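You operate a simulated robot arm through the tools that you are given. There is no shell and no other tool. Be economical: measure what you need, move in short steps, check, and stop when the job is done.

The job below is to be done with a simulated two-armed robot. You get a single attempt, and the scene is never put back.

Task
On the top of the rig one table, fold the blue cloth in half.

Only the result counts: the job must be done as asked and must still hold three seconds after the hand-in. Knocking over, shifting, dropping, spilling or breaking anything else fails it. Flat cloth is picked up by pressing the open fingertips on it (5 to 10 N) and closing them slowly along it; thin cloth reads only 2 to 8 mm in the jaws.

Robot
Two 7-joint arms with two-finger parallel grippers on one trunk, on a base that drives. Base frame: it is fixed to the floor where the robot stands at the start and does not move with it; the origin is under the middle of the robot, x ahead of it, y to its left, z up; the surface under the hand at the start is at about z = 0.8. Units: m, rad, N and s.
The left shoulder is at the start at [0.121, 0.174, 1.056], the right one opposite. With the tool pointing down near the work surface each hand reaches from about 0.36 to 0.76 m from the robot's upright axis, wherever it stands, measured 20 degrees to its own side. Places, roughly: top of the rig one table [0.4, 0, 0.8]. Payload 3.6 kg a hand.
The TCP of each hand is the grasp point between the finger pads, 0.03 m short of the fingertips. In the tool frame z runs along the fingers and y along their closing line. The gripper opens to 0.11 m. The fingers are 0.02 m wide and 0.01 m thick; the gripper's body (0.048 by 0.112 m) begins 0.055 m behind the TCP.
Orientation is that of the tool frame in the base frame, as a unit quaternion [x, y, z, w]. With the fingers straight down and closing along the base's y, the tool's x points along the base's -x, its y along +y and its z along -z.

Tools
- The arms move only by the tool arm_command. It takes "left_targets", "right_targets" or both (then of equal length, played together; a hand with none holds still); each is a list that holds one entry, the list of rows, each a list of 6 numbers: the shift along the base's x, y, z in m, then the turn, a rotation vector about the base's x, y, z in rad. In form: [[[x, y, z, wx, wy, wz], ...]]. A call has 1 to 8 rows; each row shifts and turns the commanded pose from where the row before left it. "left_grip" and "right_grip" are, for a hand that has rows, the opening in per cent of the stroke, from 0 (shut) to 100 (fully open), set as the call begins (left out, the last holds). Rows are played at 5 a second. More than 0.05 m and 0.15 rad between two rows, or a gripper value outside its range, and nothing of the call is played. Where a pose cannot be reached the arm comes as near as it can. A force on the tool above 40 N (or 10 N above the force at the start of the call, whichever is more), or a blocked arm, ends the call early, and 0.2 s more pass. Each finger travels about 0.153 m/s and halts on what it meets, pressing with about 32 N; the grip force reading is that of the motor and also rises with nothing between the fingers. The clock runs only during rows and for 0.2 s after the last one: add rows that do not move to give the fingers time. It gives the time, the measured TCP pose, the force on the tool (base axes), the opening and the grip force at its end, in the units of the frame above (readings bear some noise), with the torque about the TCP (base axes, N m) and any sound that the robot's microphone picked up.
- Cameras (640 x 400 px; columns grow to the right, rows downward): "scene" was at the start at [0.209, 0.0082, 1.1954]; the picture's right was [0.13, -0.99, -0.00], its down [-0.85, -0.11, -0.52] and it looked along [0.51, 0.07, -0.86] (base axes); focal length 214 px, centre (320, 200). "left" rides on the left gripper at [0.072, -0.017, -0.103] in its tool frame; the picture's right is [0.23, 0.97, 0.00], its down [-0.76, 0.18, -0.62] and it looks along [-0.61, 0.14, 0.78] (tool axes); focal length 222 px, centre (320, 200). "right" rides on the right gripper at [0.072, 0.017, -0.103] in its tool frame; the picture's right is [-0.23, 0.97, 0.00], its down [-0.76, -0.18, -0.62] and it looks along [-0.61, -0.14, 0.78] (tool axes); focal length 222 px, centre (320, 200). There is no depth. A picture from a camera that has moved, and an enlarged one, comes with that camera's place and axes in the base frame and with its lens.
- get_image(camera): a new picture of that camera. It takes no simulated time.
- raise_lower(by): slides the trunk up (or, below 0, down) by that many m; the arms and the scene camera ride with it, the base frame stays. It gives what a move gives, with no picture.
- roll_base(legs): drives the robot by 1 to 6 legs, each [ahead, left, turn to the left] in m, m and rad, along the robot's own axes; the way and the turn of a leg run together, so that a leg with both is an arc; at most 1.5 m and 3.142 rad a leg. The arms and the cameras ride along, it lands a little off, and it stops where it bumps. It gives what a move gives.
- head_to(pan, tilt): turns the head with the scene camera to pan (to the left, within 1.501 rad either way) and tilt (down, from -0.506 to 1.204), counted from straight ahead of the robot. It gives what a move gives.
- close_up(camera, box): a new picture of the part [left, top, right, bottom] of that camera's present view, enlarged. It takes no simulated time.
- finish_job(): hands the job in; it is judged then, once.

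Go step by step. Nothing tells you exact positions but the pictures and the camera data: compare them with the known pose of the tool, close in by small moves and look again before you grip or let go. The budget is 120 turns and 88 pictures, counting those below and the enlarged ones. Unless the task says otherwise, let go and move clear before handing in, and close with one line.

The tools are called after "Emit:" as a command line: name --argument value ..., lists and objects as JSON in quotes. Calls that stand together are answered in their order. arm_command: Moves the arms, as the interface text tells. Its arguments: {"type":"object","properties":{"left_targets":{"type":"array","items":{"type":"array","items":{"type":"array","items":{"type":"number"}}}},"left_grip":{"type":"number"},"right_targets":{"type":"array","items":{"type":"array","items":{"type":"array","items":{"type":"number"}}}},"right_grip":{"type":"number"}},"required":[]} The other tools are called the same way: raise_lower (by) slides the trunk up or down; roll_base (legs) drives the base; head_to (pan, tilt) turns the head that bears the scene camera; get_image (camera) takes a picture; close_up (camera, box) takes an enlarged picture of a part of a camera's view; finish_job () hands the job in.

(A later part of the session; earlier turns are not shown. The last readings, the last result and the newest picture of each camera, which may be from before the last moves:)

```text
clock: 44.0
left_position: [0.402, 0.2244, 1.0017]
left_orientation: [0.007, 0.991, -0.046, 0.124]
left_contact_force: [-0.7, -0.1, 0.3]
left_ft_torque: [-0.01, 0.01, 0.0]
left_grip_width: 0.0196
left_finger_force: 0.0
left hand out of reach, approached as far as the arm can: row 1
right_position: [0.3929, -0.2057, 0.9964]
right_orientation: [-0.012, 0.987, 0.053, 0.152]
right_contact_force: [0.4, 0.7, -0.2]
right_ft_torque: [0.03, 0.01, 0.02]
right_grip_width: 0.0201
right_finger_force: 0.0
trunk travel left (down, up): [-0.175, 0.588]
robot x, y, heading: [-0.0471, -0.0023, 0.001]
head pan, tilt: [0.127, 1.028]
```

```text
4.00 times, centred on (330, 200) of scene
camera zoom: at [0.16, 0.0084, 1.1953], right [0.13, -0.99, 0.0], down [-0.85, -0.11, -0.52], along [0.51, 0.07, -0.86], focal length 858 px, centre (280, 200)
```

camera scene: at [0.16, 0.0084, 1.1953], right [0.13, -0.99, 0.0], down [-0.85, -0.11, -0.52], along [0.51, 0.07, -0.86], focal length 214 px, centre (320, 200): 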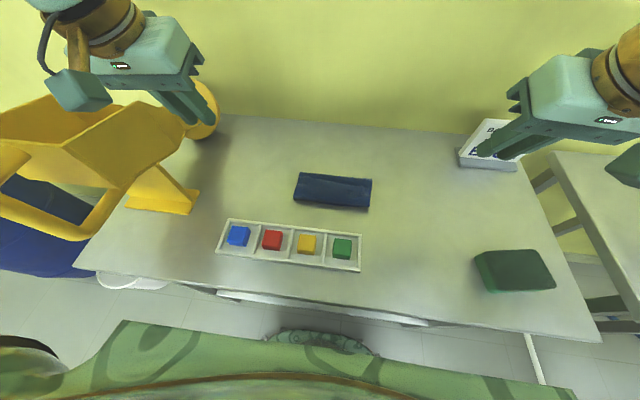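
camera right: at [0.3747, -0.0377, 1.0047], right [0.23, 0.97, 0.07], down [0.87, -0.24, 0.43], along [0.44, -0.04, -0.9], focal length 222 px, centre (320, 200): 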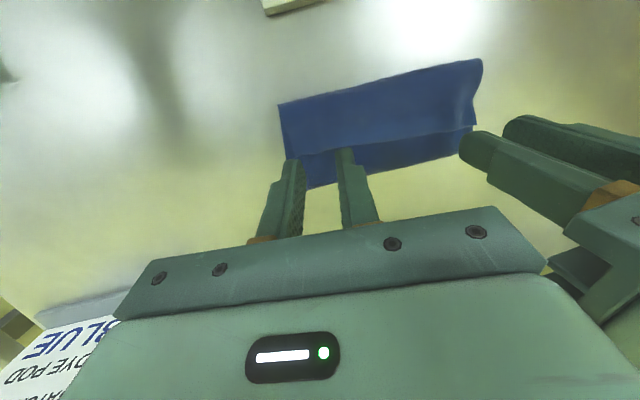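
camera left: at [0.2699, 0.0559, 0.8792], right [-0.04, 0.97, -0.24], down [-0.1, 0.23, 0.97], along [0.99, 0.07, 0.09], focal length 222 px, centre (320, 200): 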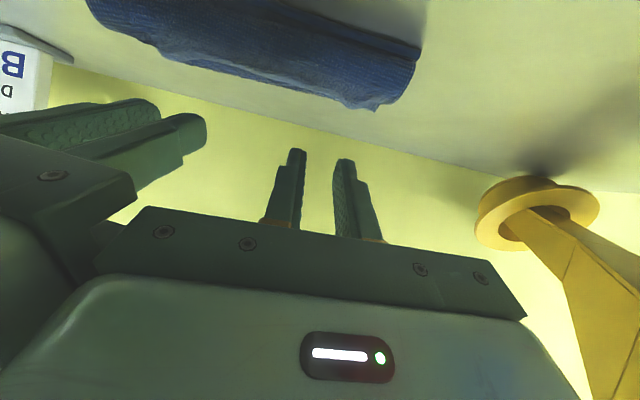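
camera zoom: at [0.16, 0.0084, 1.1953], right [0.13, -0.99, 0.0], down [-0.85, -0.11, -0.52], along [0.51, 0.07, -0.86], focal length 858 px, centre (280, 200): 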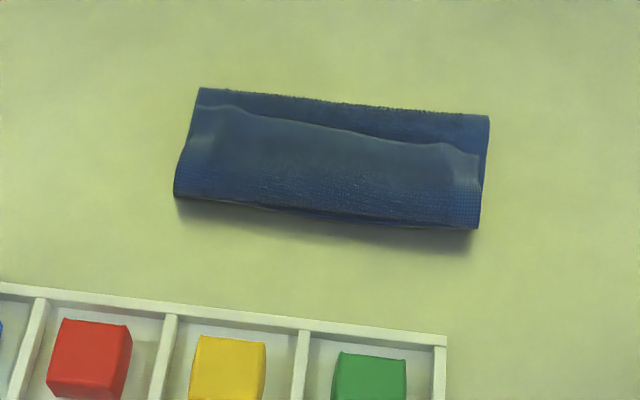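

It curled again because the cloth was slack at the jaws on release. I'll regrip the loose edge (about x 0.435 to 0.423), and this time finish low and pulled taut toward the robot.

Emit:
arm_command --left_targets '[[[0.006, -0.035, -0.01, -0.006, 0.09, 0], [0.006, -0.035, -0.01, -0.006, 0.09, 0], [0.006, -0.035, -0.01, -0.006, 0.09, 0], [0.006, -0.03, -0.02, -0.006, 0.09, 0], [0.008, -0.016, -0.03, -0.006, 0.09, 0], [0, 0, -0.035, 0, 0, 0], [0, 0, -0.025, 0, 0, 0], [0, 0, 0, 0, 0, 0]]]' --right_targets '[[[0.006, 0.035, -0.01, 0, 0.1, 0], [0.006, 0.035, -0.01, 0, 0.1, 0], [0.006, 0.035, -0.01, 0, 0.1, 0], [0.006, 0.035, -0.02, 0, 0.1, 0], [0.009, 0.024, -0.03, 0.015, 0.1, 0], [0, 0, -0.035, 0, 0, 0], [0, 0, -0.02, 0, 0, 0], [0, 0, 0, 0, 0, 0]]]' --left_grip 20 --right_grip 20

Emit:
close_up --camera "left" --box '[140, 20, 400, 190]'

Emit:
close_up --camera "right" --box '[250, 40, 510, 210]'

```text
clock: 45.8
left_position: [0.4334, 0.0749, 0.8637]
left_orientation: [-0.003, 0.993, -0.06, -0.099]
left_contact_force: [-0.5, -0.3, -0.9]
left_ft_torque: [-0.02, 0.04, 0.03]
left_grip_width: 0.0218
left_finger_force: 0.1
right_position: [0.4258, -0.0415, 0.8625]
right_orientation: [0.001, 0.993, 0.061, -0.096]
right_contact_force: [-0.7, -0.3, -0.5]
right_ft_torque: [0.05, -0.01, -0.04]
right_grip_width: 0.0219
right_finger_force: 0.1
trunk travel left (down, up): [-0.175, 0.588]
robot x, y, heading: [-0.0483, 0.0018, 0.002]
head pan, tilt: [0.127, 1.028]
```

```text
2.35 times, centred on (270, 105) of left
camera zoom: at [0.3831, 0.0716, 0.9806], right [-0.24, 0.97, -0.07], down [0.86, 0.25, 0.44], along [0.44, 0.04, -0.9], focal length 523 px, centre (438, 424)
```

zoom: 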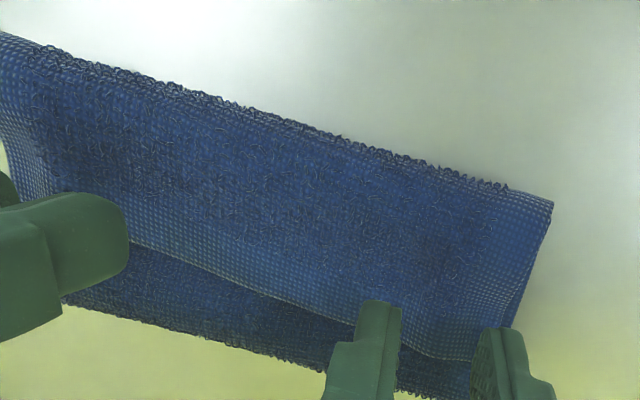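

```text
2.35 times, centred on (380, 125) of right
camera zoom: at [0.3734, -0.0383, 0.9797], right [0.24, 0.97, 0.07], down [0.86, -0.24, 0.44], along [0.45, -0.04, -0.89], focal length 523 px, centre (179, 376)
```

zoom: 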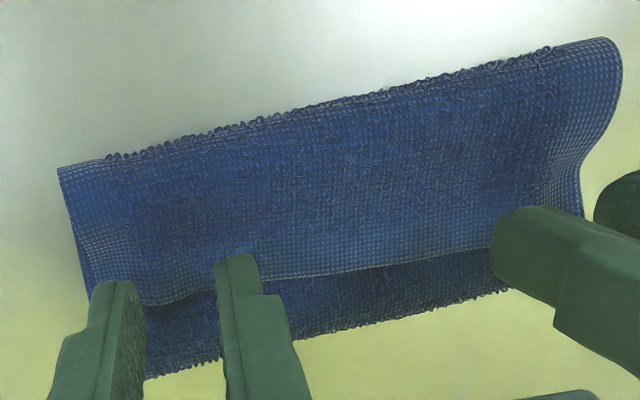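

Emit:
arm_command --left_targets '[[[0, -0.002, -0.01, 0, 0, 0], [0, 0, -0.008, 0, 0, 0], [0, 0, -0.005, 0, 0, 0], [0, 0, -0.003, 0, 0, 0], [0, 0, 0, 0, 0, 0]]]' --right_targets '[[[0, 0.001, -0.01, 0, 0, 0], [0, 0, -0.008, 0, 0, 0], [0, 0, -0.005, 0, 0, 0], [0, 0, -0.002, 0, 0, 0], [0, 0, 0, 0, 0, 0]]]'

```text
clock: 47.0
left_position: [0.4322, 0.0731, 0.8382]
left_orientation: [-0.003, 0.993, -0.062, -0.097]
left_contact_force: [1.6, 2.6, 20.9]
left_ft_torque: [0.34, -0.1, -0.04]
left_grip_width: 0.0219
left_finger_force: 0.1
right_position: [0.4248, -0.0402, 0.8397]
right_orientation: [0.001, 0.994, 0.061, -0.094]
right_contact_force: [0.9, 0.9, 5.7]
right_ft_torque: [-0.04, -0.02, 0.03]
right_grip_width: 0.0216
right_finger_force: 0.0
trunk travel left (down, up): [-0.175, 0.588]
robot x, y, heading: [-0.0522, 0.0001, 0.006]
head pan, tilt: [0.127, 1.028]
```

Left presses a bit too hard, so I'll ease it by 1 mm, then close in steps as before.

Emit:
arm_command --left_targets '[[[0, 0, 0.0012, 0, 0, 0], [0, 0, 0, 0, 0, 0]]]' --right_targets '[[[0, 0, 0, 0, 0, 0], [0, 0, 0, 0, 0, 0]]]' --left_grip 16 --right_grip 16

Emit:
arm_command --left_targets '[[[0, 0, 0, 0, 0, 0]]]' --right_targets '[[[0, 0, 0, 0, 0, 0]]]' --left_grip 11 --right_grip 11

Emit:
arm_command --left_targets '[[[0, 0, 0, 0, 0, 0]]]' --right_targets '[[[0, 0, 0, 0, 0, 0]]]' --left_grip 6 --right_grip 6

Emit:
arm_command --left_targets '[[[0, 0, 0, 0, 0, 0], [0, 0, 0, 0, 0, 0]]]' --right_targets '[[[0, 0, 0, 0, 0, 0], [0, 0, 0, 0, 0, 0]]]' --left_grip 0 --right_grip 0

Emit:
get_image --camera "right"

```text
clock: 47.6
left_position: [0.4321, 0.0703, 0.8389]
left_orientation: [-0.003, 0.993, -0.061, -0.098]
left_contact_force: [0.6, -3.4, 14.5]
left_ft_torque: [0.02, 0.02, 0.02]
left_grip_width: 0.0152
left_finger_force: 0.1
right_position: [0.4244, -0.0401, 0.8384]
right_orientation: [0.001, 0.994, 0.062, -0.095]
right_contact_force: [-0.5, 0.9, 6.2]
right_ft_torque: [0.0, 0.05, -0.02]
right_grip_width: 0.0163
right_finger_force: 0.1
trunk travel left (down, up): [-0.175, 0.588]
robot x, y, heading: [-0.0488, 0.0019, -0.002]
head pan, tilt: [0.127, 1.028]
```

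```text
clock: 48.0
left_position: [0.4318, 0.0709, 0.8382]
left_orientation: [-0.003, 0.993, -0.06, -0.098]
left_contact_force: [-0.2, -1.6, 11.6]
left_ft_torque: [-0.02, -0.03, 0.02]
left_grip_width: 0.0096
left_finger_force: 0.0
right_position: [0.4253, -0.041, 0.8391]
right_orientation: [0.001, 0.994, 0.061, -0.095]
right_contact_force: [-0.3, 1.5, 6.5]
right_ft_torque: [0.02, 0.04, -0.01]
right_grip_width: 0.0107
right_finger_force: 0.0
trunk travel left (down, up): [-0.175, 0.588]
robot x, y, heading: [-0.0525, 0.0015, 0.0]
head pan, tilt: [0.127, 1.028]
```

```text
clock: 48.4
left_position: [0.432, 0.0702, 0.839]
left_orientation: [-0.003, 0.993, -0.06, -0.099]
left_contact_force: [0.2, -0.5, 9.5]
left_ft_torque: [0.0, -0.01, 0.02]
left_grip_width: 0.004
left_finger_force: 0.1
right_position: [0.4256, -0.0409, 0.8387]
right_orientation: [0.0, 0.994, 0.061, -0.096]
right_contact_force: [-0.6, 0.8, 5.3]
right_ft_torque: [-0.02, 0.02, 0.01]
right_grip_width: 0.005
right_finger_force: 0.1
trunk travel left (down, up): [-0.175, 0.588]
robot x, y, heading: [-0.0512, 0.0019, 0.006]
head pan, tilt: [0.127, 1.028]
```

```text
clock: 49.0
left_position: [0.4321, 0.0709, 0.8384]
left_orientation: [-0.004, 0.993, -0.061, -0.099]
left_contact_force: [0.1, 0.5, 9.2]
left_ft_torque: [0.04, 0.04, 0.01]
left_grip_width: 0.0
left_finger_force: 32.1
right_position: [0.4251, -0.0398, 0.8392]
right_orientation: [0.0, 0.994, 0.061, -0.095]
right_contact_force: [-0.7, -0.5, 3.5]
right_ft_torque: [-0.01, -0.03, -0.01]
right_grip_width: 0.0
right_finger_force: 32.2
trunk travel left (down, up): [-0.175, 0.588]
robot x, y, heading: [-0.0501, -0.002, -0.003]
head pan, tilt: [0.127, 1.028]
```

```text
29 pictures are left
camera right: at [0.3732, -0.0375, 0.9554], right [0.24, 0.97, 0.07], down [0.86, -0.24, 0.44], along [0.45, -0.04, -0.89], focal length 222 px, centre (320, 200)
```

right: 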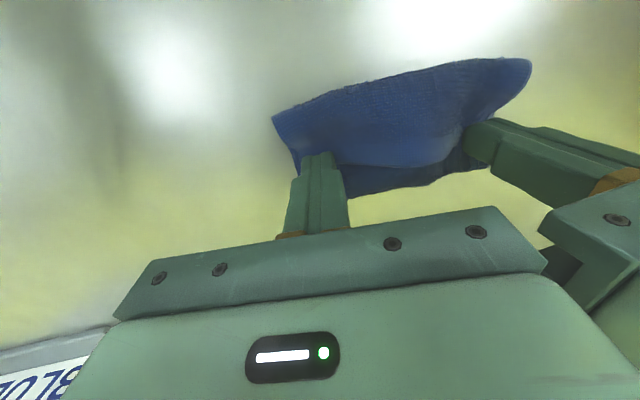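

Both slipped off the edge. I'll lift, open, move 6 mm further onto the flap and check.

Emit:
arm_command --left_targets '[[[0, 0, 0.018, 0, 0, 0], [-0.006, 0.003, 0, 0, 0, 0], [0, 0, 0, 0, 0, 0], [0, 0, 0, 0, 0, 0]]]' --right_targets '[[[0, 0, 0.018, 0, 0, 0], [-0.006, 0, 0, 0, 0, 0], [0, 0, 0, 0, 0, 0], [0, 0, 0, 0, 0, 0]]]' --left_grip 22 --right_grip 22

Emit:
close_up --camera "left" --box '[140, 20, 400, 190]'

Emit:
close_up --camera "right" --box '[250, 40, 510, 210]'

```text
clock: 50.0
left_position: [0.4264, 0.0737, 0.8541]
left_orientation: [-0.004, 0.993, -0.061, -0.098]
left_contact_force: [0.2, -0.2, -0.6]
left_ft_torque: [-0.01, -0.01, 0.01]
left_grip_width: 0.0239
left_finger_force: 0.0
right_position: [0.4189, -0.0407, 0.8558]
right_orientation: [0.001, 0.994, 0.06, -0.096]
right_contact_force: [1.3, 0.7, -0.1]
right_ft_torque: [0.02, -0.01, 0.02]
right_grip_width: 0.0243
right_finger_force: 0.1
trunk travel left (down, up): [-0.175, 0.588]
robot x, y, heading: [-0.0515, -0.0012, -0.003]
head pan, tilt: [0.127, 1.028]
```

```text
2.35 times, centred on (270, 105) of left
camera zoom: at [0.3761, 0.0712, 0.9722], right [-0.24, 0.97, -0.07], down [0.87, 0.25, 0.44], along [0.44, 0.04, -0.9], focal length 523 px, centre (438, 424)
```

zoom: 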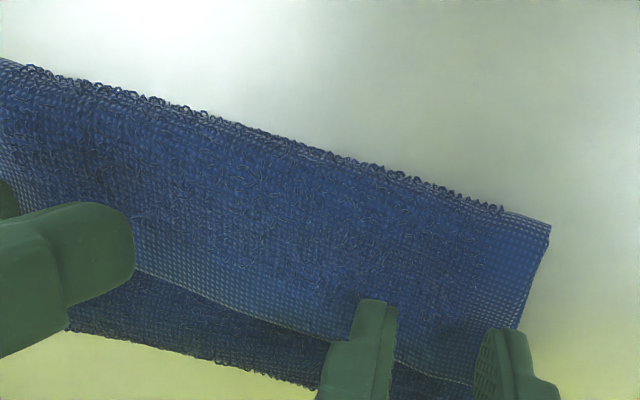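

```text
2.35 times, centred on (380, 125) of right
camera zoom: at [0.3676, -0.0368, 0.9734], right [0.24, 0.97, 0.07], down [0.86, -0.24, 0.44], along [0.45, -0.04, -0.89], focal length 523 px, centre (179, 376)
```

zoom: 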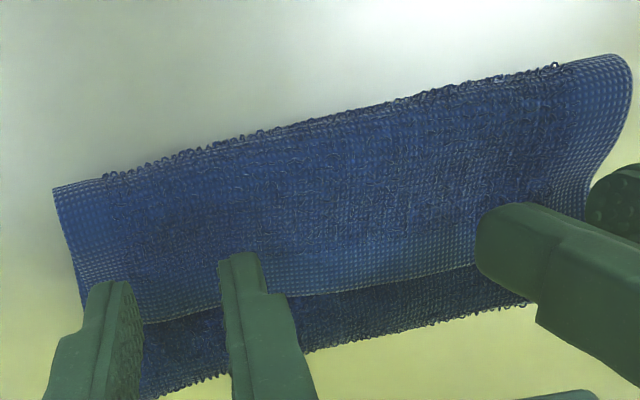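

Emit:
arm_command --left_targets '[[[0, 0, -0.006, 0, 0, 0], [0, 0, -0.006, 0, 0, 0], [0, 0, -0.004, 0, 0, 0], [0, 0, -0.0005, 0, 0, 0], [0, 0, 0, 0, 0, 0]]]' --right_targets '[[[-0.003, 0, -0.006, 0, 0, 0], [0, 0, -0.006, 0, 0, 0], [0, 0, -0.005, 0, 0, 0], [0, 0, -0.001, 0, 0, 0], [0, 0, 0, 0, 0, 0]]]'

```text
clock: 51.2
left_position: [0.4263, 0.0749, 0.8403]
left_orientation: [-0.004, 0.993, -0.061, -0.098]
left_contact_force: [0.0, -1.1, 6.3]
left_ft_torque: [0.01, 0.01, -0.02]
left_grip_width: 0.024
left_finger_force: 0.0
right_position: [0.4167, -0.04, 0.8399]
right_orientation: [0.001, 0.994, 0.06, -0.095]
right_contact_force: [2.0, -0.7, 10.9]
right_ft_torque: [-0.13, -0.06, 0.06]
right_grip_width: 0.024
right_finger_force: 0.0
trunk travel left (down, up): [-0.175, 0.588]
robot x, y, heading: [-0.0515, 0.0002, 0.003]
head pan, tilt: [0.127, 1.028]
```

Emit:
arm_command --left_targets '[[[0, 0, -0.0005, 0, 0, 0]]]' --right_targets '[[[0, 0, 0.0003, 0, 0, 0]]]' --left_grip 17 --right_grip 17

Emit:
arm_command --left_targets '[[[0, 0, 0, 0, 0, 0]]]' --right_targets '[[[0, 0, 0, 0, 0, 0]]]' --left_grip 12 --right_grip 12

Emit:
arm_command --left_targets '[[[0, 0, 0, 0, 0, 0]]]' --right_targets '[[[0, 0, 0, 0, 0, 0]]]' --left_grip 7 --right_grip 7

Emit:
arm_command --left_targets '[[[0, 0, 0, 0, 0, 0], [0, 0, 0, 0, 0, 0]]]' --right_targets '[[[0, 0, 0, 0, 0, 0], [0, 0, 0, 0, 0, 0]]]' --left_grip 0 --right_grip 0

```text
clock: 51.6
left_position: [0.4258, 0.0746, 0.8406]
left_orientation: [-0.002, 0.993, -0.06, -0.098]
left_contact_force: [-0.6, -0.5, 7.9]
left_ft_torque: [0.03, 0.03, 0.01]
left_grip_width: 0.0173
left_finger_force: 0.0
right_position: [0.4155, -0.0407, 0.8394]
right_orientation: [0.0, 0.994, 0.061, -0.095]
right_contact_force: [1.0, 0.9, 8.5]
right_ft_torque: [-0.06, -0.07, 0.0]
right_grip_width: 0.0175
right_finger_force: 0.2
trunk travel left (down, up): [-0.175, 0.588]
robot x, y, heading: [-0.0479, 0.0011, 0.001]
head pan, tilt: [0.127, 1.028]
```

```text
clock: 52.0
left_position: [0.4263, 0.0748, 0.8394]
left_orientation: [-0.003, 0.993, -0.06, -0.097]
left_contact_force: [1.1, -1.0, 6.3]
left_ft_torque: [0.0, 0.01, 0.0]
left_grip_width: 0.0108
left_finger_force: 0.1
right_position: [0.4157, -0.0397, 0.8397]
right_orientation: [0.0, 0.994, 0.061, -0.096]
right_contact_force: [0.3, 0.4, 8.4]
right_ft_torque: [-0.04, -0.03, 0.04]
right_grip_width: 0.0123
right_finger_force: 0.0
trunk travel left (down, up): [-0.175, 0.588]
robot x, y, heading: [-0.05, -0.0008, 0.001]
head pan, tilt: [0.127, 1.028]
```

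```text
clock: 52.4
left_position: [0.4263, 0.0744, 0.8388]
left_orientation: [-0.004, 0.993, -0.061, -0.099]
left_contact_force: [-0.6, -0.1, 5.7]
left_ft_torque: [-0.03, 0.01, -0.02]
left_grip_width: 0.0054
left_finger_force: 0.0
right_position: [0.4153, -0.0409, 0.8399]
right_orientation: [0.0, 0.994, 0.059, -0.095]
right_contact_force: [-0.4, -0.2, 8.3]
right_ft_torque: [0.02, 0.01, 0.0]
right_grip_width: 0.0072
right_finger_force: 0.1
trunk travel left (down, up): [-0.175, 0.588]
robot x, y, heading: [-0.0516, 0.0006, 0.003]
head pan, tilt: [0.127, 1.028]
```

```text
clock: 53.0
left_position: [0.4261, 0.0738, 0.8394]
left_orientation: [-0.003, 0.993, -0.061, -0.098]
left_contact_force: [-0.6, -0.1, 5.7]
left_ft_torque: [0.03, 0.01, 0.02]
left_grip_width: 0.0001
left_finger_force: 32.0
right_position: [0.4161, -0.0394, 0.8389]
right_orientation: [0.001, 0.994, 0.061, -0.095]
right_contact_force: [0.3, -0.7, 8.4]
right_ft_torque: [-0.05, 0.03, 0.0]
right_grip_width: 0.0036
right_finger_force: 31.9
trunk travel left (down, up): [-0.175, 0.588]
robot x, y, heading: [-0.049, -0.0008, -0.001]
head pan, tilt: [0.127, 1.028]
```

Right holds (3.6 mm), left missed. I'll look and retry the left.

Emit:
arm_command --left_targets '[[[0, 0, 0.014, 0, 0, 0], [-0.004, 0, 0, 0, 0, 0], [0, 0, 0, 0, 0, 0], [0, 0, 0, 0, 0, 0]]]' --left_grip 26

Emit:
close_up --camera "left" --box '[140, 20, 400, 190]'

```text
clock: 54.0
left_position: [0.4226, 0.0748, 0.8547]
left_orientation: [-0.004, 0.993, -0.061, -0.098]
left_contact_force: [0.7, 0.8, -0.2]
left_ft_torque: [0.0, 0.0, -0.04]
left_grip_width: 0.0288
left_finger_force: 0.1
right_position: [0.4159, -0.0404, 0.8392]
right_orientation: [0.001, 0.994, 0.06, -0.096]
right_contact_force: [-0.8, -0.9, 7.9]
right_ft_torque: [-0.02, 0.0, 0.02]
right_grip_width: 0.0036
right_finger_force: 32.6
trunk travel left (down, up): [-0.175, 0.588]
robot x, y, heading: [-0.0512, -0.0021, 0.002]
head pan, tilt: [0.127, 1.028]
```

```text
2.35 times, centred on (270, 105) of left
camera zoom: at [0.3725, 0.0718, 0.971], right [-0.24, 0.97, -0.07], down [0.86, 0.25, 0.44], along [0.44, 0.04, -0.9], focal length 523 px, centre (438, 424)
```

zoom: 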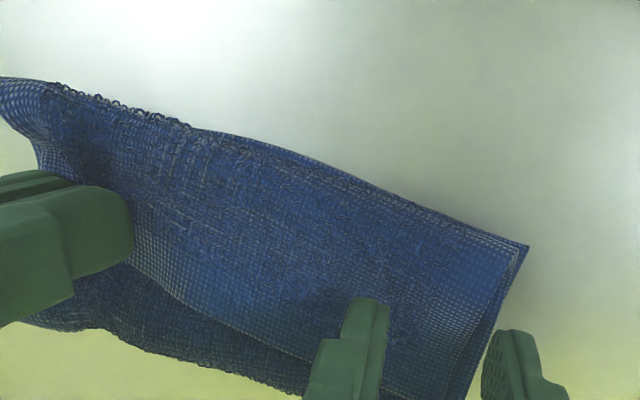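

The cloth's left side is now at y≈0.087, so the outer finger was off it. I'll shift the left hand 7 mm inward and press again.

Emit:
arm_command --left_targets '[[[0.001, -0.004, 0, 0, 0, 0], [0, -0.003, -0.006, 0, 0, 0], [0, 0, -0.006, 0, 0, 0], [0, 0, -0.003, 0, 0, 0], [0, 0, 0, 0, 0, 0]]]' --left_grip 23

Emit:
close_up --camera "left" --box '[140, 20, 400, 190]'

```text
clock: 55.2
left_position: [0.4237, 0.0678, 0.8403]
left_orientation: [-0.003, 0.993, -0.061, -0.098]
left_contact_force: [0.3, 1.1, 4.0]
left_ft_torque: [0.04, -0.03, -0.04]
left_grip_width: 0.0252
left_finger_force: 0.0
right_position: [0.4154, -0.0404, 0.84]
right_orientation: [0.0, 0.994, 0.062, -0.095]
right_contact_force: [0.0, -1.0, 6.0]
right_ft_torque: [-0.03, 0.03, -0.01]
right_grip_width: 0.0034
right_finger_force: 31.9
trunk travel left (down, up): [-0.175, 0.588]
robot x, y, heading: [-0.0511, 0.0011, 0.004]
head pan, tilt: [0.127, 1.028]
```

```text
2.35 times, centred on (270, 105) of left
camera zoom: at [0.3737, 0.0643, 0.9569], right [-0.24, 0.97, -0.07], down [0.86, 0.25, 0.44], along [0.44, 0.04, -0.9], focal length 523 px, centre (438, 424)
```

zoom: 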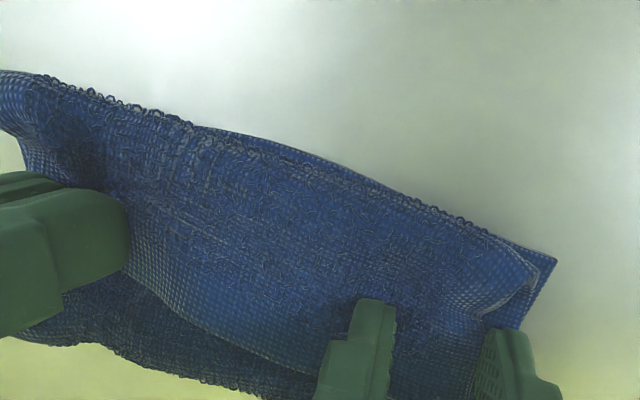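

Emit:
arm_command --left_targets '[[[0, 0, -0.001, 0, 0, 0]]]' --left_grip 17

Emit:
arm_command --left_targets '[[[0, 0, -0.0003, 0, 0, 0]]]' --left_grip 12

Emit:
arm_command --left_targets '[[[0, 0, -0.0003, 0, 0, 0]]]' --left_grip 7

Emit:
arm_command --left_targets '[[[0, 0, 0, 0, 0, 0], [0, 0, 0, 0, 0, 0]]]' --left_grip 0

```text
clock: 55.6
left_position: [0.4232, 0.0682, 0.8389]
left_orientation: [-0.004, 0.993, -0.06, -0.097]
left_contact_force: [1.1, 0.5, 7.8]
left_ft_torque: [0.02, -0.07, 0.01]
left_grip_width: 0.0177
left_finger_force: 0.0
right_position: [0.4158, -0.0399, 0.8411]
right_orientation: [0.0, 0.994, 0.061, -0.094]
right_contact_force: [1.7, 0.4, 5.1]
right_ft_torque: [-0.04, -0.03, -0.01]
right_grip_width: 0.0036
right_finger_force: 32.2
trunk travel left (down, up): [-0.175, 0.588]
robot x, y, heading: [-0.0489, -0.0021, 0.002]
head pan, tilt: [0.127, 1.028]
```

```text
clock: 56.0
left_position: [0.4229, 0.0673, 0.8385]
left_orientation: [-0.004, 0.993, -0.061, -0.098]
left_contact_force: [0.0, 0.4, 8.7]
left_ft_torque: [0.01, -0.04, 0.02]
left_grip_width: 0.0121
left_finger_force: 0.0
right_position: [0.4142, -0.0401, 0.8396]
right_orientation: [0.001, 0.994, 0.061, -0.094]
right_contact_force: [1.0, 0.3, 5.3]
right_ft_torque: [0.01, -0.03, -0.02]
right_grip_width: 0.0035
right_finger_force: 32.1
trunk travel left (down, up): [-0.175, 0.588]
robot x, y, heading: [-0.0478, 0.0007, -0.005]
head pan, tilt: [0.127, 1.028]
```

```text
clock: 56.4
left_position: [0.4231, 0.0672, 0.8381]
left_orientation: [-0.003, 0.993, -0.06, -0.098]
left_contact_force: [-0.3, -0.5, 9.1]
left_ft_torque: [-0.05, -0.03, 0.02]
left_grip_width: 0.0083
left_finger_force: 0.5
right_position: [0.4152, -0.0406, 0.8416]
right_orientation: [0.001, 0.994, 0.061, -0.095]
right_contact_force: [1.1, -0.9, 3.8]
right_ft_torque: [0.0, -0.03, 0.0]
right_grip_width: 0.0034
right_finger_force: 31.7
trunk travel left (down, up): [-0.175, 0.588]
robot x, y, heading: [-0.0501, -0.0015, 0.0]
head pan, tilt: [0.127, 1.028]
```

```text
clock: 57.0
left_position: [0.4232, 0.0666, 0.838]
left_orientation: [-0.003, 0.993, -0.06, -0.098]
left_contact_force: [-0.5, 0.3, 9.0]
left_ft_torque: [-0.06, -0.01, 0.05]
left_grip_width: 0.0043
left_finger_force: 31.8
right_position: [0.4149, -0.0413, 0.8404]
right_orientation: [0.0, 0.994, 0.061, -0.094]
right_contact_force: [1.6, 2.1, 4.8]
right_ft_torque: [-0.01, 0.0, -0.03]
right_grip_width: 0.0035
right_finger_force: 32.1
trunk travel left (down, up): [-0.175, 0.588]
robot x, y, heading: [-0.0496, 0.0008, -0.0]
head pan, tilt: [0.127, 1.028]
```

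Both hold now (4.3 and 3.5 mm). I'll lift and unroll forward, then check.

Emit:
arm_command --left_targets '[[[0, 0.001, 0.015, 0, 0, 0], [0.005, 0.001, 0.02, 0, 0, 0], [0.015, 0, 0.02, 0, 0, 0], [0.02, 0, 0.015, 0, 0, 0], [0.02, 0, 0.01, 0, 0, 0], [0.02, 0, 0.005, 0, 0, 0], [0, 0, 0, 0, 0, 0]]]' --right_targets '[[[0.003, -0.001, 0.015, 0, 0, 0], [0.007, -0.001, 0.02, 0, 0, 0], [0.016, 0, 0.02, 0, 0, 0], [0.021, 0, 0.015, 0, 0, 0], [0.021, 0, 0.01, 0, 0, 0], [0.021, 0, 0.005, 0, 0, 0], [0, 0, 0, 0, 0, 0]]]'

Emit:
close_up --camera "scene" --box '[220, 80, 440, 260]'

Emit:
get_image --camera "right"

```text
clock: 58.6
left_position: [0.5045, 0.0691, 0.9233]
left_orientation: [-0.003, 0.993, -0.06, -0.098]
left_contact_force: [-0.3, -3.9, 0.7]
left_ft_torque: [-0.12, 0.01, 0.01]
left_grip_width: 0.0039
left_finger_force: 32.4
right_position: [0.5048, -0.0423, 0.9232]
right_orientation: [0.001, 0.994, 0.061, -0.095]
right_contact_force: [0.4, 3.9, -0.5]
right_ft_torque: [0.06, 0.01, 0.02]
right_grip_width: 0.0038
right_finger_force: 31.7
trunk travel left (down, up): [-0.175, 0.588]
robot x, y, heading: [-0.0509, -0.001, 0.003]
head pan, tilt: [0.127, 1.028]
```

```text
2.22 times, centred on (330, 170) of scene
camera zoom: at [0.1596, 0.0084, 1.1954], right [0.13, -0.99, 0.0], down [-0.85, -0.11, -0.52], along [0.51, 0.07, -0.86], focal length 477 px, centre (298, 267)
```

zoom: 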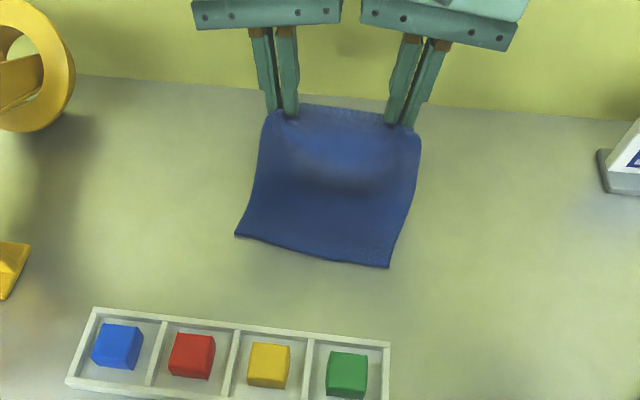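

```text
23 pictures are left
camera right: at [0.453, -0.038, 1.0405], right [0.24, 0.97, 0.07], down [0.86, -0.24, 0.44], along [0.45, -0.04, -0.89], focal length 222 px, centre (320, 200)
```

right: 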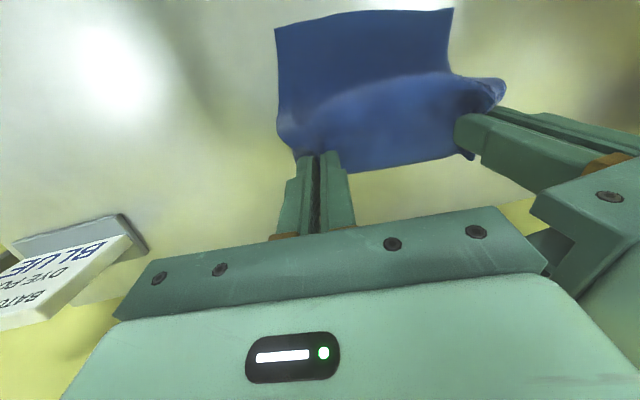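

Good grip; the cloth has turned slightly, with the near edge now from (0.421, 0.107) to (0.403, −0.045). I'll aim the held edge at that line, carrying it over taut with increasing tilt.

Emit:
arm_command --left_targets '[[[-0.0107, 0.0016, -0.003, 0, -0.1, 0], [-0.0107, 0.0016, -0.005, 0, -0.1, 0], [-0.0107, 0.0016, -0.007, 0, -0.1, 0], [-0.0107, 0.0016, -0.008, 0, -0.1, 0], [-0.0107, 0.0016, -0.0096, 0, -0.1, 0], [0, 0, 0, 0, 0, 0]]]' --right_targets '[[[-0.0127, 0.0016, -0.003, 0, -0.1, 0], [-0.0127, 0.0016, -0.005, 0, -0.1, 0], [-0.0127, 0.0016, -0.007, 0, -0.1, 0], [-0.0127, 0.0016, -0.008, 0, -0.1, 0], [-0.0127, 0.0016, -0.0096, 0, -0.1, 0], [0, 0, 0, 0, 0, 0]]]'

Emit:
arm_command --left_targets '[[[-0.009, 0.002, -0.01, 0, -0.1, 0], [-0.009, 0.002, -0.01, 0, -0.1, 0], [-0.008, 0.002, -0.01, 0, -0.1, 0], [0, 0, 0, 0, 0, 0]]]' --right_targets '[[[-0.01, 0.002, -0.01, 0, -0.1, 0], [-0.01, 0.002, -0.01, 0, -0.1, 0], [-0.009, 0.002, -0.01, 0, -0.1, 0], [0, 0, 0, 0, 0, 0]]]'

Emit:
get_image --camera "left"

```text
clock: 60.0
left_position: [0.4508, 0.0749, 0.8888]
left_orientation: [0.012, 0.987, -0.06, 0.151]
left_contact_force: [-0.2, -4.9, -0.9]
left_ft_torque: [-0.15, 0.02, -0.02]
left_grip_width: 0.004
left_finger_force: 32.1
right_position: [0.4426, -0.0341, 0.8916]
right_orientation: [-0.014, 0.986, 0.059, 0.154]
right_contact_force: [-0.1, 4.4, 0.5]
right_ft_torque: [0.18, 0.04, 0.04]
right_grip_width: 0.0034
right_finger_force: 31.7
trunk travel left (down, up): [-0.175, 0.588]
robot x, y, heading: [-0.0477, -0.0037, 0.0]
head pan, tilt: [0.127, 1.028]
```

```text
clock: 61.0
left_position: [0.4253, 0.0827, 0.8599]
left_orientation: [0.021, 0.953, -0.057, 0.297]
left_contact_force: [-0.2, -4.9, -0.2]
left_ft_torque: [-0.1, 0.03, -0.06]
left_grip_width: 0.0037
left_finger_force: 32.4
right_position: [0.4129, -0.0287, 0.8629]
right_orientation: [-0.023, 0.952, 0.057, 0.3]
right_contact_force: [0.3, 4.3, -0.7]
right_ft_torque: [0.12, 0.02, 0.07]
right_grip_width: 0.0034
right_finger_force: 31.6
trunk travel left (down, up): [-0.175, 0.588]
robot x, y, heading: [-0.0489, -0.0038, -0.002]
head pan, tilt: [0.127, 1.028]
```

```text
22 pictures are left
camera left: at [0.3069, 0.0791, 0.9044], right [-0.12, 0.97, -0.22], down [0.29, 0.25, 0.92], along [0.95, 0.04, -0.31], focal length 222 px, centre (320, 200)
```

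left: 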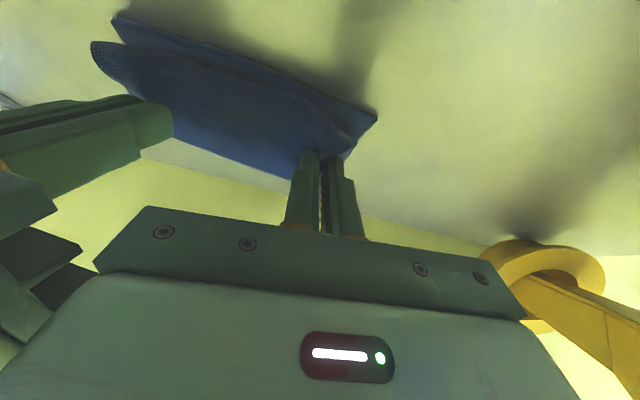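

Still slack with a hanging loop. I'll draw it toward the robot at low height to take up the slack and look.

Emit:
arm_command --left_targets '[[[-0.006, 0.001, -0.003, 0, 0, 0], [-0.006, 0.001, -0.003, 0, 0, 0], [-0.006, 0, -0.002, 0, 0, 0], [0, 0, 0, 0, 0, 0]]]' --right_targets '[[[-0.006, 0.001, -0.003, 0, 0, 0], [-0.006, 0.001, -0.003, 0, 0, 0], [-0.006, 0, -0.004, 0, 0, 0], [0, 0, 0, 0, 0, 0]]]'

Emit:
get_image --camera "left"

Emit:
close_up --camera "scene" --box '[240, 130, 420, 260]'

```text
clock: 62.0
left_position: [0.4056, 0.0853, 0.8503]
left_orientation: [0.02, 0.953, -0.058, 0.296]
left_contact_force: [-1.5, -6.1, -0.1]
left_ft_torque: [-0.15, 0.04, -0.11]
left_grip_width: 0.0038
left_finger_force: 32.3
right_position: [0.3948, -0.0255, 0.8515]
right_orientation: [-0.023, 0.952, 0.057, 0.298]
right_contact_force: [0.4, 6.6, 0.4]
right_ft_torque: [0.16, 0.0, 0.11]
right_grip_width: 0.0037
right_finger_force: 31.7
trunk travel left (down, up): [-0.175, 0.588]
robot x, y, heading: [-0.0555, -0.0022, -0.001]
head pan, tilt: [0.127, 1.028]
```

```text
21 pictures are left
camera left: at [0.2878, 0.0822, 0.8955], right [-0.12, 0.97, -0.22], down [0.29, 0.25, 0.92], along [0.95, 0.04, -0.31], focal length 222 px, centre (320, 200)
```

left: 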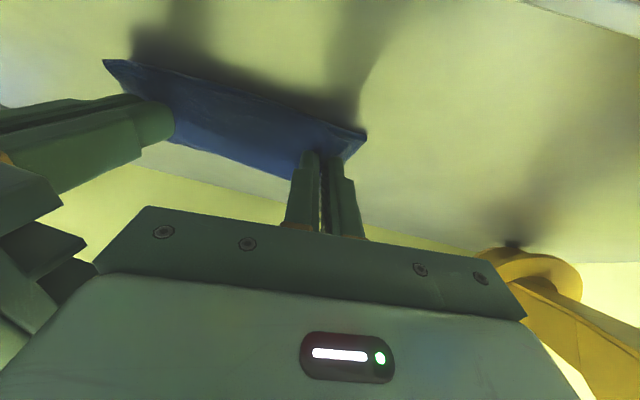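

```text
3.08 times, centred on (330, 195) of scene
camera zoom: at [0.1597, 0.0084, 1.1954], right [0.13, -0.99, 0.0], down [-0.85, -0.11, -0.52], along [0.51, 0.07, -0.86], focal length 660 px, centre (289, 215)
```

zoom: 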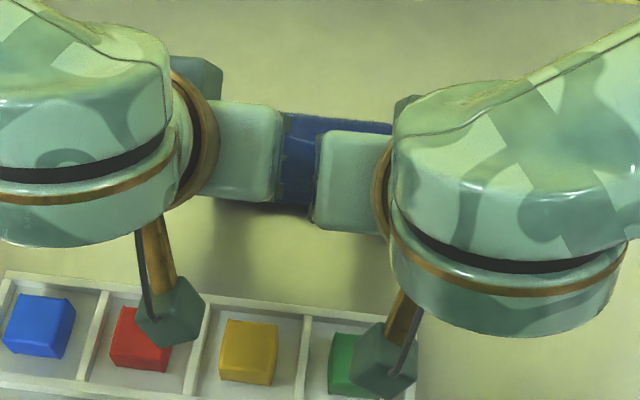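

The fold keeps creeping toward the robot because nothing pins it. My new plan has two parts. First I'll set the edge down further forward so the fold sits at the true middle (x≈0.51). Then I'll pin the fold with one hand while the other turns the remaining flap over.

Emit:
arm_command --left_targets '[[[0.01, 0, 0.02, 0, 0.08, 0], [0.02, 0, 0.02, 0, 0.08, 0], [0.025, 0, 0.015, 0, 0.08, 0], [0.025, 0, 0.01, 0, 0.08, 0], [0.02, 0, 0, 0, 0.08, 0], [0, 0, 0, 0, 0, 0], [0, 0, 0, 0, 0, 0]]]' --right_targets '[[[0.01, 0, 0.02, 0, 0.08, 0], [0.02, 0, 0.02, 0, 0.08, 0], [0.025, 0, 0.015, 0, 0.08, 0], [0.025, 0, 0.01, 0, 0.08, 0], [0.02, 0, 0, 0, 0.08, 0], [0, 0, 0, 0, 0, 0], [0, 0, 0, 0, 0, 0]]]'

Emit:
close_up --camera "scene" --box '[220, 80, 440, 260]'

```text
clock: 63.6
left_position: [0.5056, 0.085, 0.9154]
left_orientation: [0.008, 0.993, -0.06, 0.101]
left_contact_force: [0.1, -5.7, -0.9]
left_ft_torque: [-0.14, 0.0, -0.06]
left_grip_width: 0.004
left_finger_force: 32.4
right_position: [0.4952, -0.026, 0.9149]
right_orientation: [-0.011, 0.993, 0.059, 0.103]
right_contact_force: [0.4, 5.3, -0.4]
right_ft_torque: [0.15, -0.02, -0.01]
right_grip_width: 0.0033
right_finger_force: 32.2
trunk travel left (down, up): [-0.175, 0.588]
robot x, y, heading: [-0.0487, 0.0008, -0.001]
head pan, tilt: [0.127, 1.028]
```

```text
2.22 times, centred on (330, 170) of scene
camera zoom: at [0.16, 0.0084, 1.1953], right [0.13, -0.99, 0.0], down [-0.85, -0.11, -0.52], along [0.51, 0.07, -0.86], focal length 477 px, centre (298, 267)
```

zoom: 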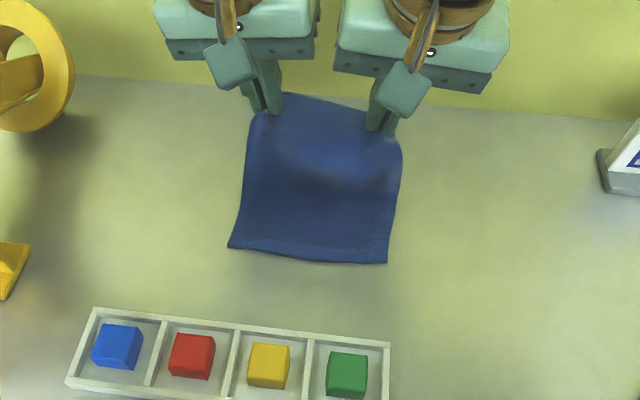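

The near edge is square again at x≈0.407, with y from 0.110 to −0.043, so the middle is x≈0.507. I'll set the held edge down near x≈0.467 and release.

Emit:
arm_command --left_targets '[[[-0.018, 0, -0.01, 0, -0.08, 0], [-0.016, 0, -0.015, 0, -0.08, 0], [-0.011, 0, -0.018, 0, -0.08, 0], [-0.006, 0, -0.018, 0, -0.06, 0], [-0.002, 0, -0.01, 0, 0, 0], [0, 0, 0, 0, 0, 0]]]' --right_targets '[[[-0.014, 0, -0.01, 0, -0.08, 0], [-0.013, 0, -0.015, 0, -0.08, 0], [-0.009, 0, -0.018, 0, -0.08, 0], [-0.005, 0, -0.018, 0, -0.06, 0], [-0.002, 0, -0.01, 0, 0, 0], [0, 0, 0, 0, 0, 0]]]'

Emit:
arm_command --left_targets '[[[0, 0, 0, 0, 0, 0], [0, 0, 0, 0, 0, 0], [-0.006, 0, 0.01, 0, 0, 0], [-0.01, 0, 0.02, 0, 0, 0], [-0.01, 0.005, 0.03, 0, 0.05, 0], [0, 0.03, 0.03, 0, 0.1, 0], [0, 0.04, 0.01, 0, 0.1, 0], [0, 0.04, 0, 0, 0.1, 0]]]' --right_targets '[[[0, 0, 0, 0, 0, 0], [0, 0, 0, 0, 0, 0], [-0.006, 0, 0.01, 0, 0, 0], [-0.01, 0, 0.02, 0, 0, 0], [-0.01, -0.005, 0.03, 0, 0.05, 0], [0, -0.03, 0.03, 0, 0.1, 0], [0, -0.04, 0.01, 0, 0.1, 0], [0, -0.04, 0, 0, 0.1, 0]]]' --left_grip 20 --right_grip 20

Emit:
close_up --camera "scene" --box '[260, 130, 400, 230]'

```text
clock: 65.0
left_position: [0.452, 0.0847, 0.8453]
left_orientation: [0.018, 0.967, -0.058, 0.248]
left_contact_force: [-0.5, -3.7, -0.3]
left_ft_torque: [-0.12, -0.02, -0.04]
left_grip_width: 0.004
left_finger_force: 31.7
right_position: [0.4519, -0.0264, 0.8457]
right_orientation: [-0.019, 0.966, 0.057, 0.252]
right_contact_force: [-0.2, 3.8, 0.5]
right_ft_torque: [0.13, 0.03, 0.05]
right_grip_width: 0.0034
right_finger_force: 32.0
trunk travel left (down, up): [-0.175, 0.588]
robot x, y, heading: [-0.0504, -0.0004, 0.002]
head pan, tilt: [0.127, 1.028]
```

```text
clock: 66.8
left_position: [0.4271, 0.2002, 0.9433]
left_orientation: [0.006, 0.995, -0.06, 0.075]
left_contact_force: [-0.5, 0.0, -0.2]
left_ft_torque: [0.01, -0.03, 0.01]
left_grip_width: 0.0221
left_finger_force: 0.1
right_position: [0.427, -0.141, 0.9463]
right_orientation: [-0.01, 0.995, 0.06, 0.078]
right_contact_force: [0.0, 0.4, 0.4]
right_ft_torque: [0.0, 0.02, -0.01]
right_grip_width: 0.0219
right_finger_force: 0.0
trunk travel left (down, up): [-0.175, 0.588]
robot x, y, heading: [-0.0499, -0.0011, -0.003]
head pan, tilt: [0.127, 1.028]
```

```text
4.00 times, centred on (330, 180) of scene
camera zoom: at [0.1598, 0.0082, 1.1953], right [0.13, -0.99, 0.0], down [-0.85, -0.11, -0.52], along [0.51, 0.07, -0.86], focal length 858 px, centre (280, 280)
```

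zoom: 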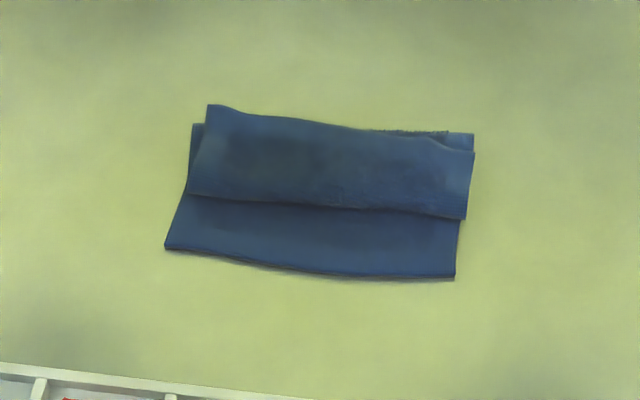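

The flap (about 5 cm) now lies on top with its edge near x 0.48 and the fold at x≈0.49–0.50. I'll pinch this edge at its middle with the left hand alone and keep the right hand free to pin the fold.

Emit:
arm_command --left_targets '[[[0.01, -0.04, 0, 0.03, 0.07, 0], [0.01, -0.04, 0, 0.03, 0.07, 0], [0.01, -0.04, -0.005, 0.03, 0.07, 0], [0.01, -0.04, -0.015, 0.03, 0.07, 0], [0.005, -0.018, -0.02, 0, 0.07, 0], [0, 0, -0.025, 0, 0, 0], [0, 0, -0.012, 0, 0, 0], [0, 0, 0, 0, 0, 0]]]' --right_targets '[[[0.02, -0.04, 0, -0.03, 0.07, 0], [0.02, -0.02, 0, -0.03, 0.07, 0], [0.02, 0, 0.01, -0.03, 0.07, 0], [0.02, 0, 0.01, -0.03, 0.07, 0], [0.02, 0, 0, 0, 0.07, 0], [0.02, 0, 0, 0, 0.1, 0], [0, 0, 0, 0, 0.1, 0], [0, 0, 0, 0, 0.1, 0]]]' --left_grip 26 --right_grip 85

Emit:
get_image --camera "left"

```text
clock: 68.6
left_position: [0.4734, 0.0216, 0.8675]
left_orientation: [0.003, 0.995, -0.002, -0.099]
left_contact_force: [0.3, 1.1, 0.2]
left_ft_torque: [0.01, 0.03, -0.01]
left_grip_width: 0.0286
left_finger_force: 0.0
right_position: [0.4709, -0.2051, 0.9433]
right_orientation: [-0.005, 0.984, 0.001, -0.178]
right_contact_force: [0.4, -0.7, -0.3]
right_ft_torque: [0.0, 0.02, 0.0]
right_grip_width: 0.0936
right_finger_force: 0.0
right hand out of reach, approached as far as the arm can: row 5, 6, 7, 8
trunk travel left (down, up): [-0.175, 0.588]
robot x, y, heading: [-0.0492, -0.0046, -0.003]
head pan, tilt: [0.127, 1.028]
```

```text
17 pictures are left
camera left: at [0.4236, 0.0068, 0.9824], right [-0.22, 0.98, 0.04], down [0.87, 0.17, 0.46], along [0.44, 0.14, -0.89], focal length 222 px, centre (320, 200)
```

left: 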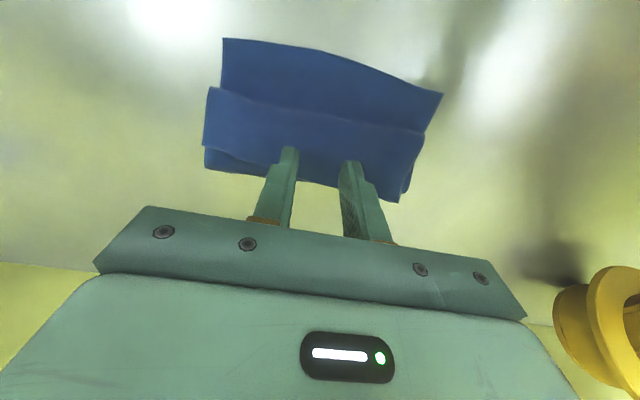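

Emit:
arm_command --left_targets '[[[0.005, 0.004, -0.008, 0, 0, 0], [0, 0, -0.008, 0, 0, 0], [0, 0, -0.005, 0, 0, 0], [0, 0, -0.003, 0, 0, 0], [0, 0, 0, 0, 0, 0]]]'

```text
clock: 69.8
left_position: [0.4777, 0.0262, 0.844]
left_orientation: [0.003, 0.995, -0.002, -0.1]
left_contact_force: [0.6, 0.4, 1.0]
left_ft_torque: [-0.01, 0.02, -0.03]
left_grip_width: 0.0285
left_finger_force: 0.1
right_position: [0.4717, -0.2052, 0.9425]
right_orientation: [-0.005, 0.984, 0.002, -0.177]
right_contact_force: [-0.9, 0.0, 0.3]
right_ft_torque: [0.0, 0.04, -0.01]
right_grip_width: 0.0934
right_finger_force: 0.0
trunk travel left (down, up): [-0.175, 0.588]
robot x, y, heading: [-0.0479, -0.0013, -0.005]
head pan, tilt: [0.127, 1.028]
```

Emit:
arm_command --left_targets '[[[0, 0, -0.003, 0, 0, 0], [0, 0, -0.0015, 0, 0, 0], [0, 0, 0, 0, 0, 0]]]'

```text
clock: 70.6
left_position: [0.4779, 0.0265, 0.84]
left_orientation: [0.003, 0.995, -0.002, -0.098]
left_contact_force: [-0.5, 1.3, 6.2]
left_ft_torque: [0.04, -0.02, 0.0]
left_grip_width: 0.028
left_finger_force: 0.0
right_position: [0.4715, -0.2054, 0.9431]
right_orientation: [-0.006, 0.984, 0.001, -0.177]
right_contact_force: [0.2, 0.0, 0.3]
right_ft_torque: [-0.02, -0.05, 0.01]
right_grip_width: 0.0936
right_finger_force: 0.0
trunk travel left (down, up): [-0.175, 0.588]
robot x, y, heading: [-0.051, 0.0013, 0.005]
head pan, tilt: [0.127, 1.028]
```

Emit:
arm_command --left_targets '[[[0, 0, -0.0005, 0, 0, 0]]]' --left_grip 20

Emit:
arm_command --left_targets '[[[0, 0, 0, 0, 0, 0]]]' --left_grip 14

Emit:
arm_command --left_targets '[[[0, 0, 0, 0, 0, 0]]]' --left_grip 8

Emit:
arm_command --left_targets '[[[0, 0, 0, 0, 0, 0], [0, 0, 0, 0, 0, 0]]]' --left_grip 0

```text
clock: 71.0
left_position: [0.4777, 0.0262, 0.8397]
left_orientation: [0.004, 0.995, -0.001, -0.099]
left_contact_force: [1.0, 0.6, 7.8]
left_ft_torque: [0.0, -0.02, -0.01]
left_grip_width: 0.0209
left_finger_force: 0.0
right_position: [0.471, -0.2051, 0.9425]
right_orientation: [-0.005, 0.984, 0.002, -0.177]
right_contact_force: [-0.2, -0.2, -0.5]
right_ft_torque: [0.01, 0.02, 0.0]
right_grip_width: 0.0939
right_finger_force: 0.0
trunk travel left (down, up): [-0.175, 0.588]
robot x, y, heading: [-0.0495, -0.0008, -0.003]
head pan, tilt: [0.127, 1.028]
```

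```text
clock: 71.4
left_position: [0.4776, 0.0251, 0.8388]
left_orientation: [0.004, 0.995, -0.001, -0.098]
left_contact_force: [-0.2, -0.6, 8.2]
left_ft_torque: [0.01, -0.01, 0.01]
left_grip_width: 0.0146
left_finger_force: 0.1
right_position: [0.4707, -0.2058, 0.943]
right_orientation: [-0.006, 0.984, 0.001, -0.177]
right_contact_force: [0.3, -0.1, 0.7]
right_ft_torque: [0.02, -0.03, 0.01]
right_grip_width: 0.0935
right_finger_force: 0.3
trunk travel left (down, up): [-0.175, 0.588]
robot x, y, heading: [-0.0495, -0.0008, -0.001]
head pan, tilt: [0.127, 1.028]
```

```text
clock: 71.8
left_position: [0.4782, 0.0251, 0.8397]
left_orientation: [0.003, 0.995, -0.001, -0.098]
left_contact_force: [0.7, -0.5, 9.7]
left_ft_torque: [0.0, 0.01, 0.0]
left_grip_width: 0.0083
left_finger_force: 0.1
right_position: [0.4703, -0.2051, 0.943]
right_orientation: [-0.006, 0.984, 0.002, -0.177]
right_contact_force: [0.4, -0.6, -0.5]
right_ft_torque: [0.01, 0.03, 0.01]
right_grip_width: 0.0934
right_finger_force: 0.1
trunk travel left (down, up): [-0.175, 0.588]
robot x, y, heading: [-0.0487, 0.0021, -0.0]
head pan, tilt: [0.127, 1.028]
```

```text
clock: 72.4
left_position: [0.4772, 0.0261, 0.8392]
left_orientation: [0.003, 0.995, -0.002, -0.098]
left_contact_force: [-0.7, 0.1, 8.9]
left_ft_torque: [0.03, -0.01, -0.02]
left_grip_width: 0.0041
left_finger_force: 32.2
right_position: [0.4696, -0.2049, 0.9417]
right_orientation: [-0.005, 0.984, 0.002, -0.177]
right_contact_force: [-0.6, -0.2, 0.2]
right_ft_torque: [0.02, 0.0, 0.01]
right_grip_width: 0.0934
right_finger_force: 0.0
trunk travel left (down, up): [-0.175, 0.588]
robot x, y, heading: [-0.0487, -0.0028, 0.003]
head pan, tilt: [0.127, 1.028]
```

The left holds the edge middle (4 mm). I'll raise the flap upright with a backward tilt, then look before pinning.

Emit:
arm_command --left_targets '[[[-0.003, 0, 0.012, 0, -0.115, 0], [-0.007, 0, 0.012, 0, -0.115, 0], [-0.01, 0, 0.01, 0, -0.115, 0], [-0.011, 0, 0.007, 0, -0.115, 0], [-0.011, 0, 0.003, 0, -0.115, 0], [-0.01, 0, 0.002, 0, -0.115, 0], [0, 0, 0, 0, 0, 0]]]'

Emit:
close_up --camera "scene" --box '[240, 120, 420, 240]'

Emit:
get_image --camera "right"

```text
clock: 74.0
left_position: [0.4272, 0.0258, 0.8861]
left_orientation: [0.005, 0.97, -0.001, 0.244]
left_contact_force: [-0.1, -0.9, 0.0]
left_ft_torque: [0.03, 0.0, 0.0]
left_grip_width: 0.0039
left_finger_force: 32.3
right_position: [0.4714, -0.206, 0.9431]
right_orientation: [-0.006, 0.984, 0.001, -0.178]
right_contact_force: [-0.3, 0.0, 0.0]
right_ft_torque: [0.01, -0.02, 0.0]
right_grip_width: 0.0938
right_finger_force: 0.0
trunk travel left (down, up): [-0.175, 0.588]
robot x, y, heading: [-0.0489, 0.001, -0.003]
head pan, tilt: [0.127, 1.028]
```

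```text
3.33 times, centred on (330, 180) of scene
camera zoom: at [0.1599, 0.0083, 1.1953], right [0.13, -0.99, 0.0], down [-0.85, -0.11, -0.52], along [0.51, 0.07, -0.86], focal length 715 px, centre (287, 267)
```

zoom: 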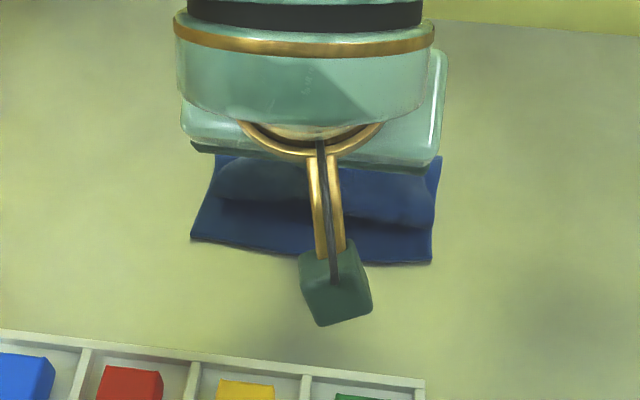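

```text
15 pictures are left
camera right: at [0.4385, -0.1891, 1.0652], right [0.2, 0.98, -0.07], down [0.93, -0.17, 0.32], along [0.3, -0.13, -0.95], focal length 222 px, centre (320, 200)
```

right: 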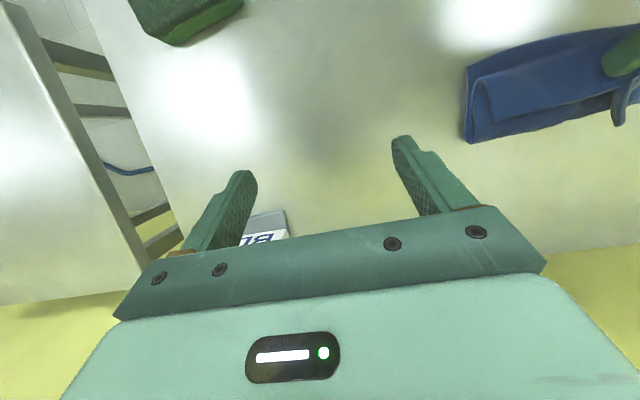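

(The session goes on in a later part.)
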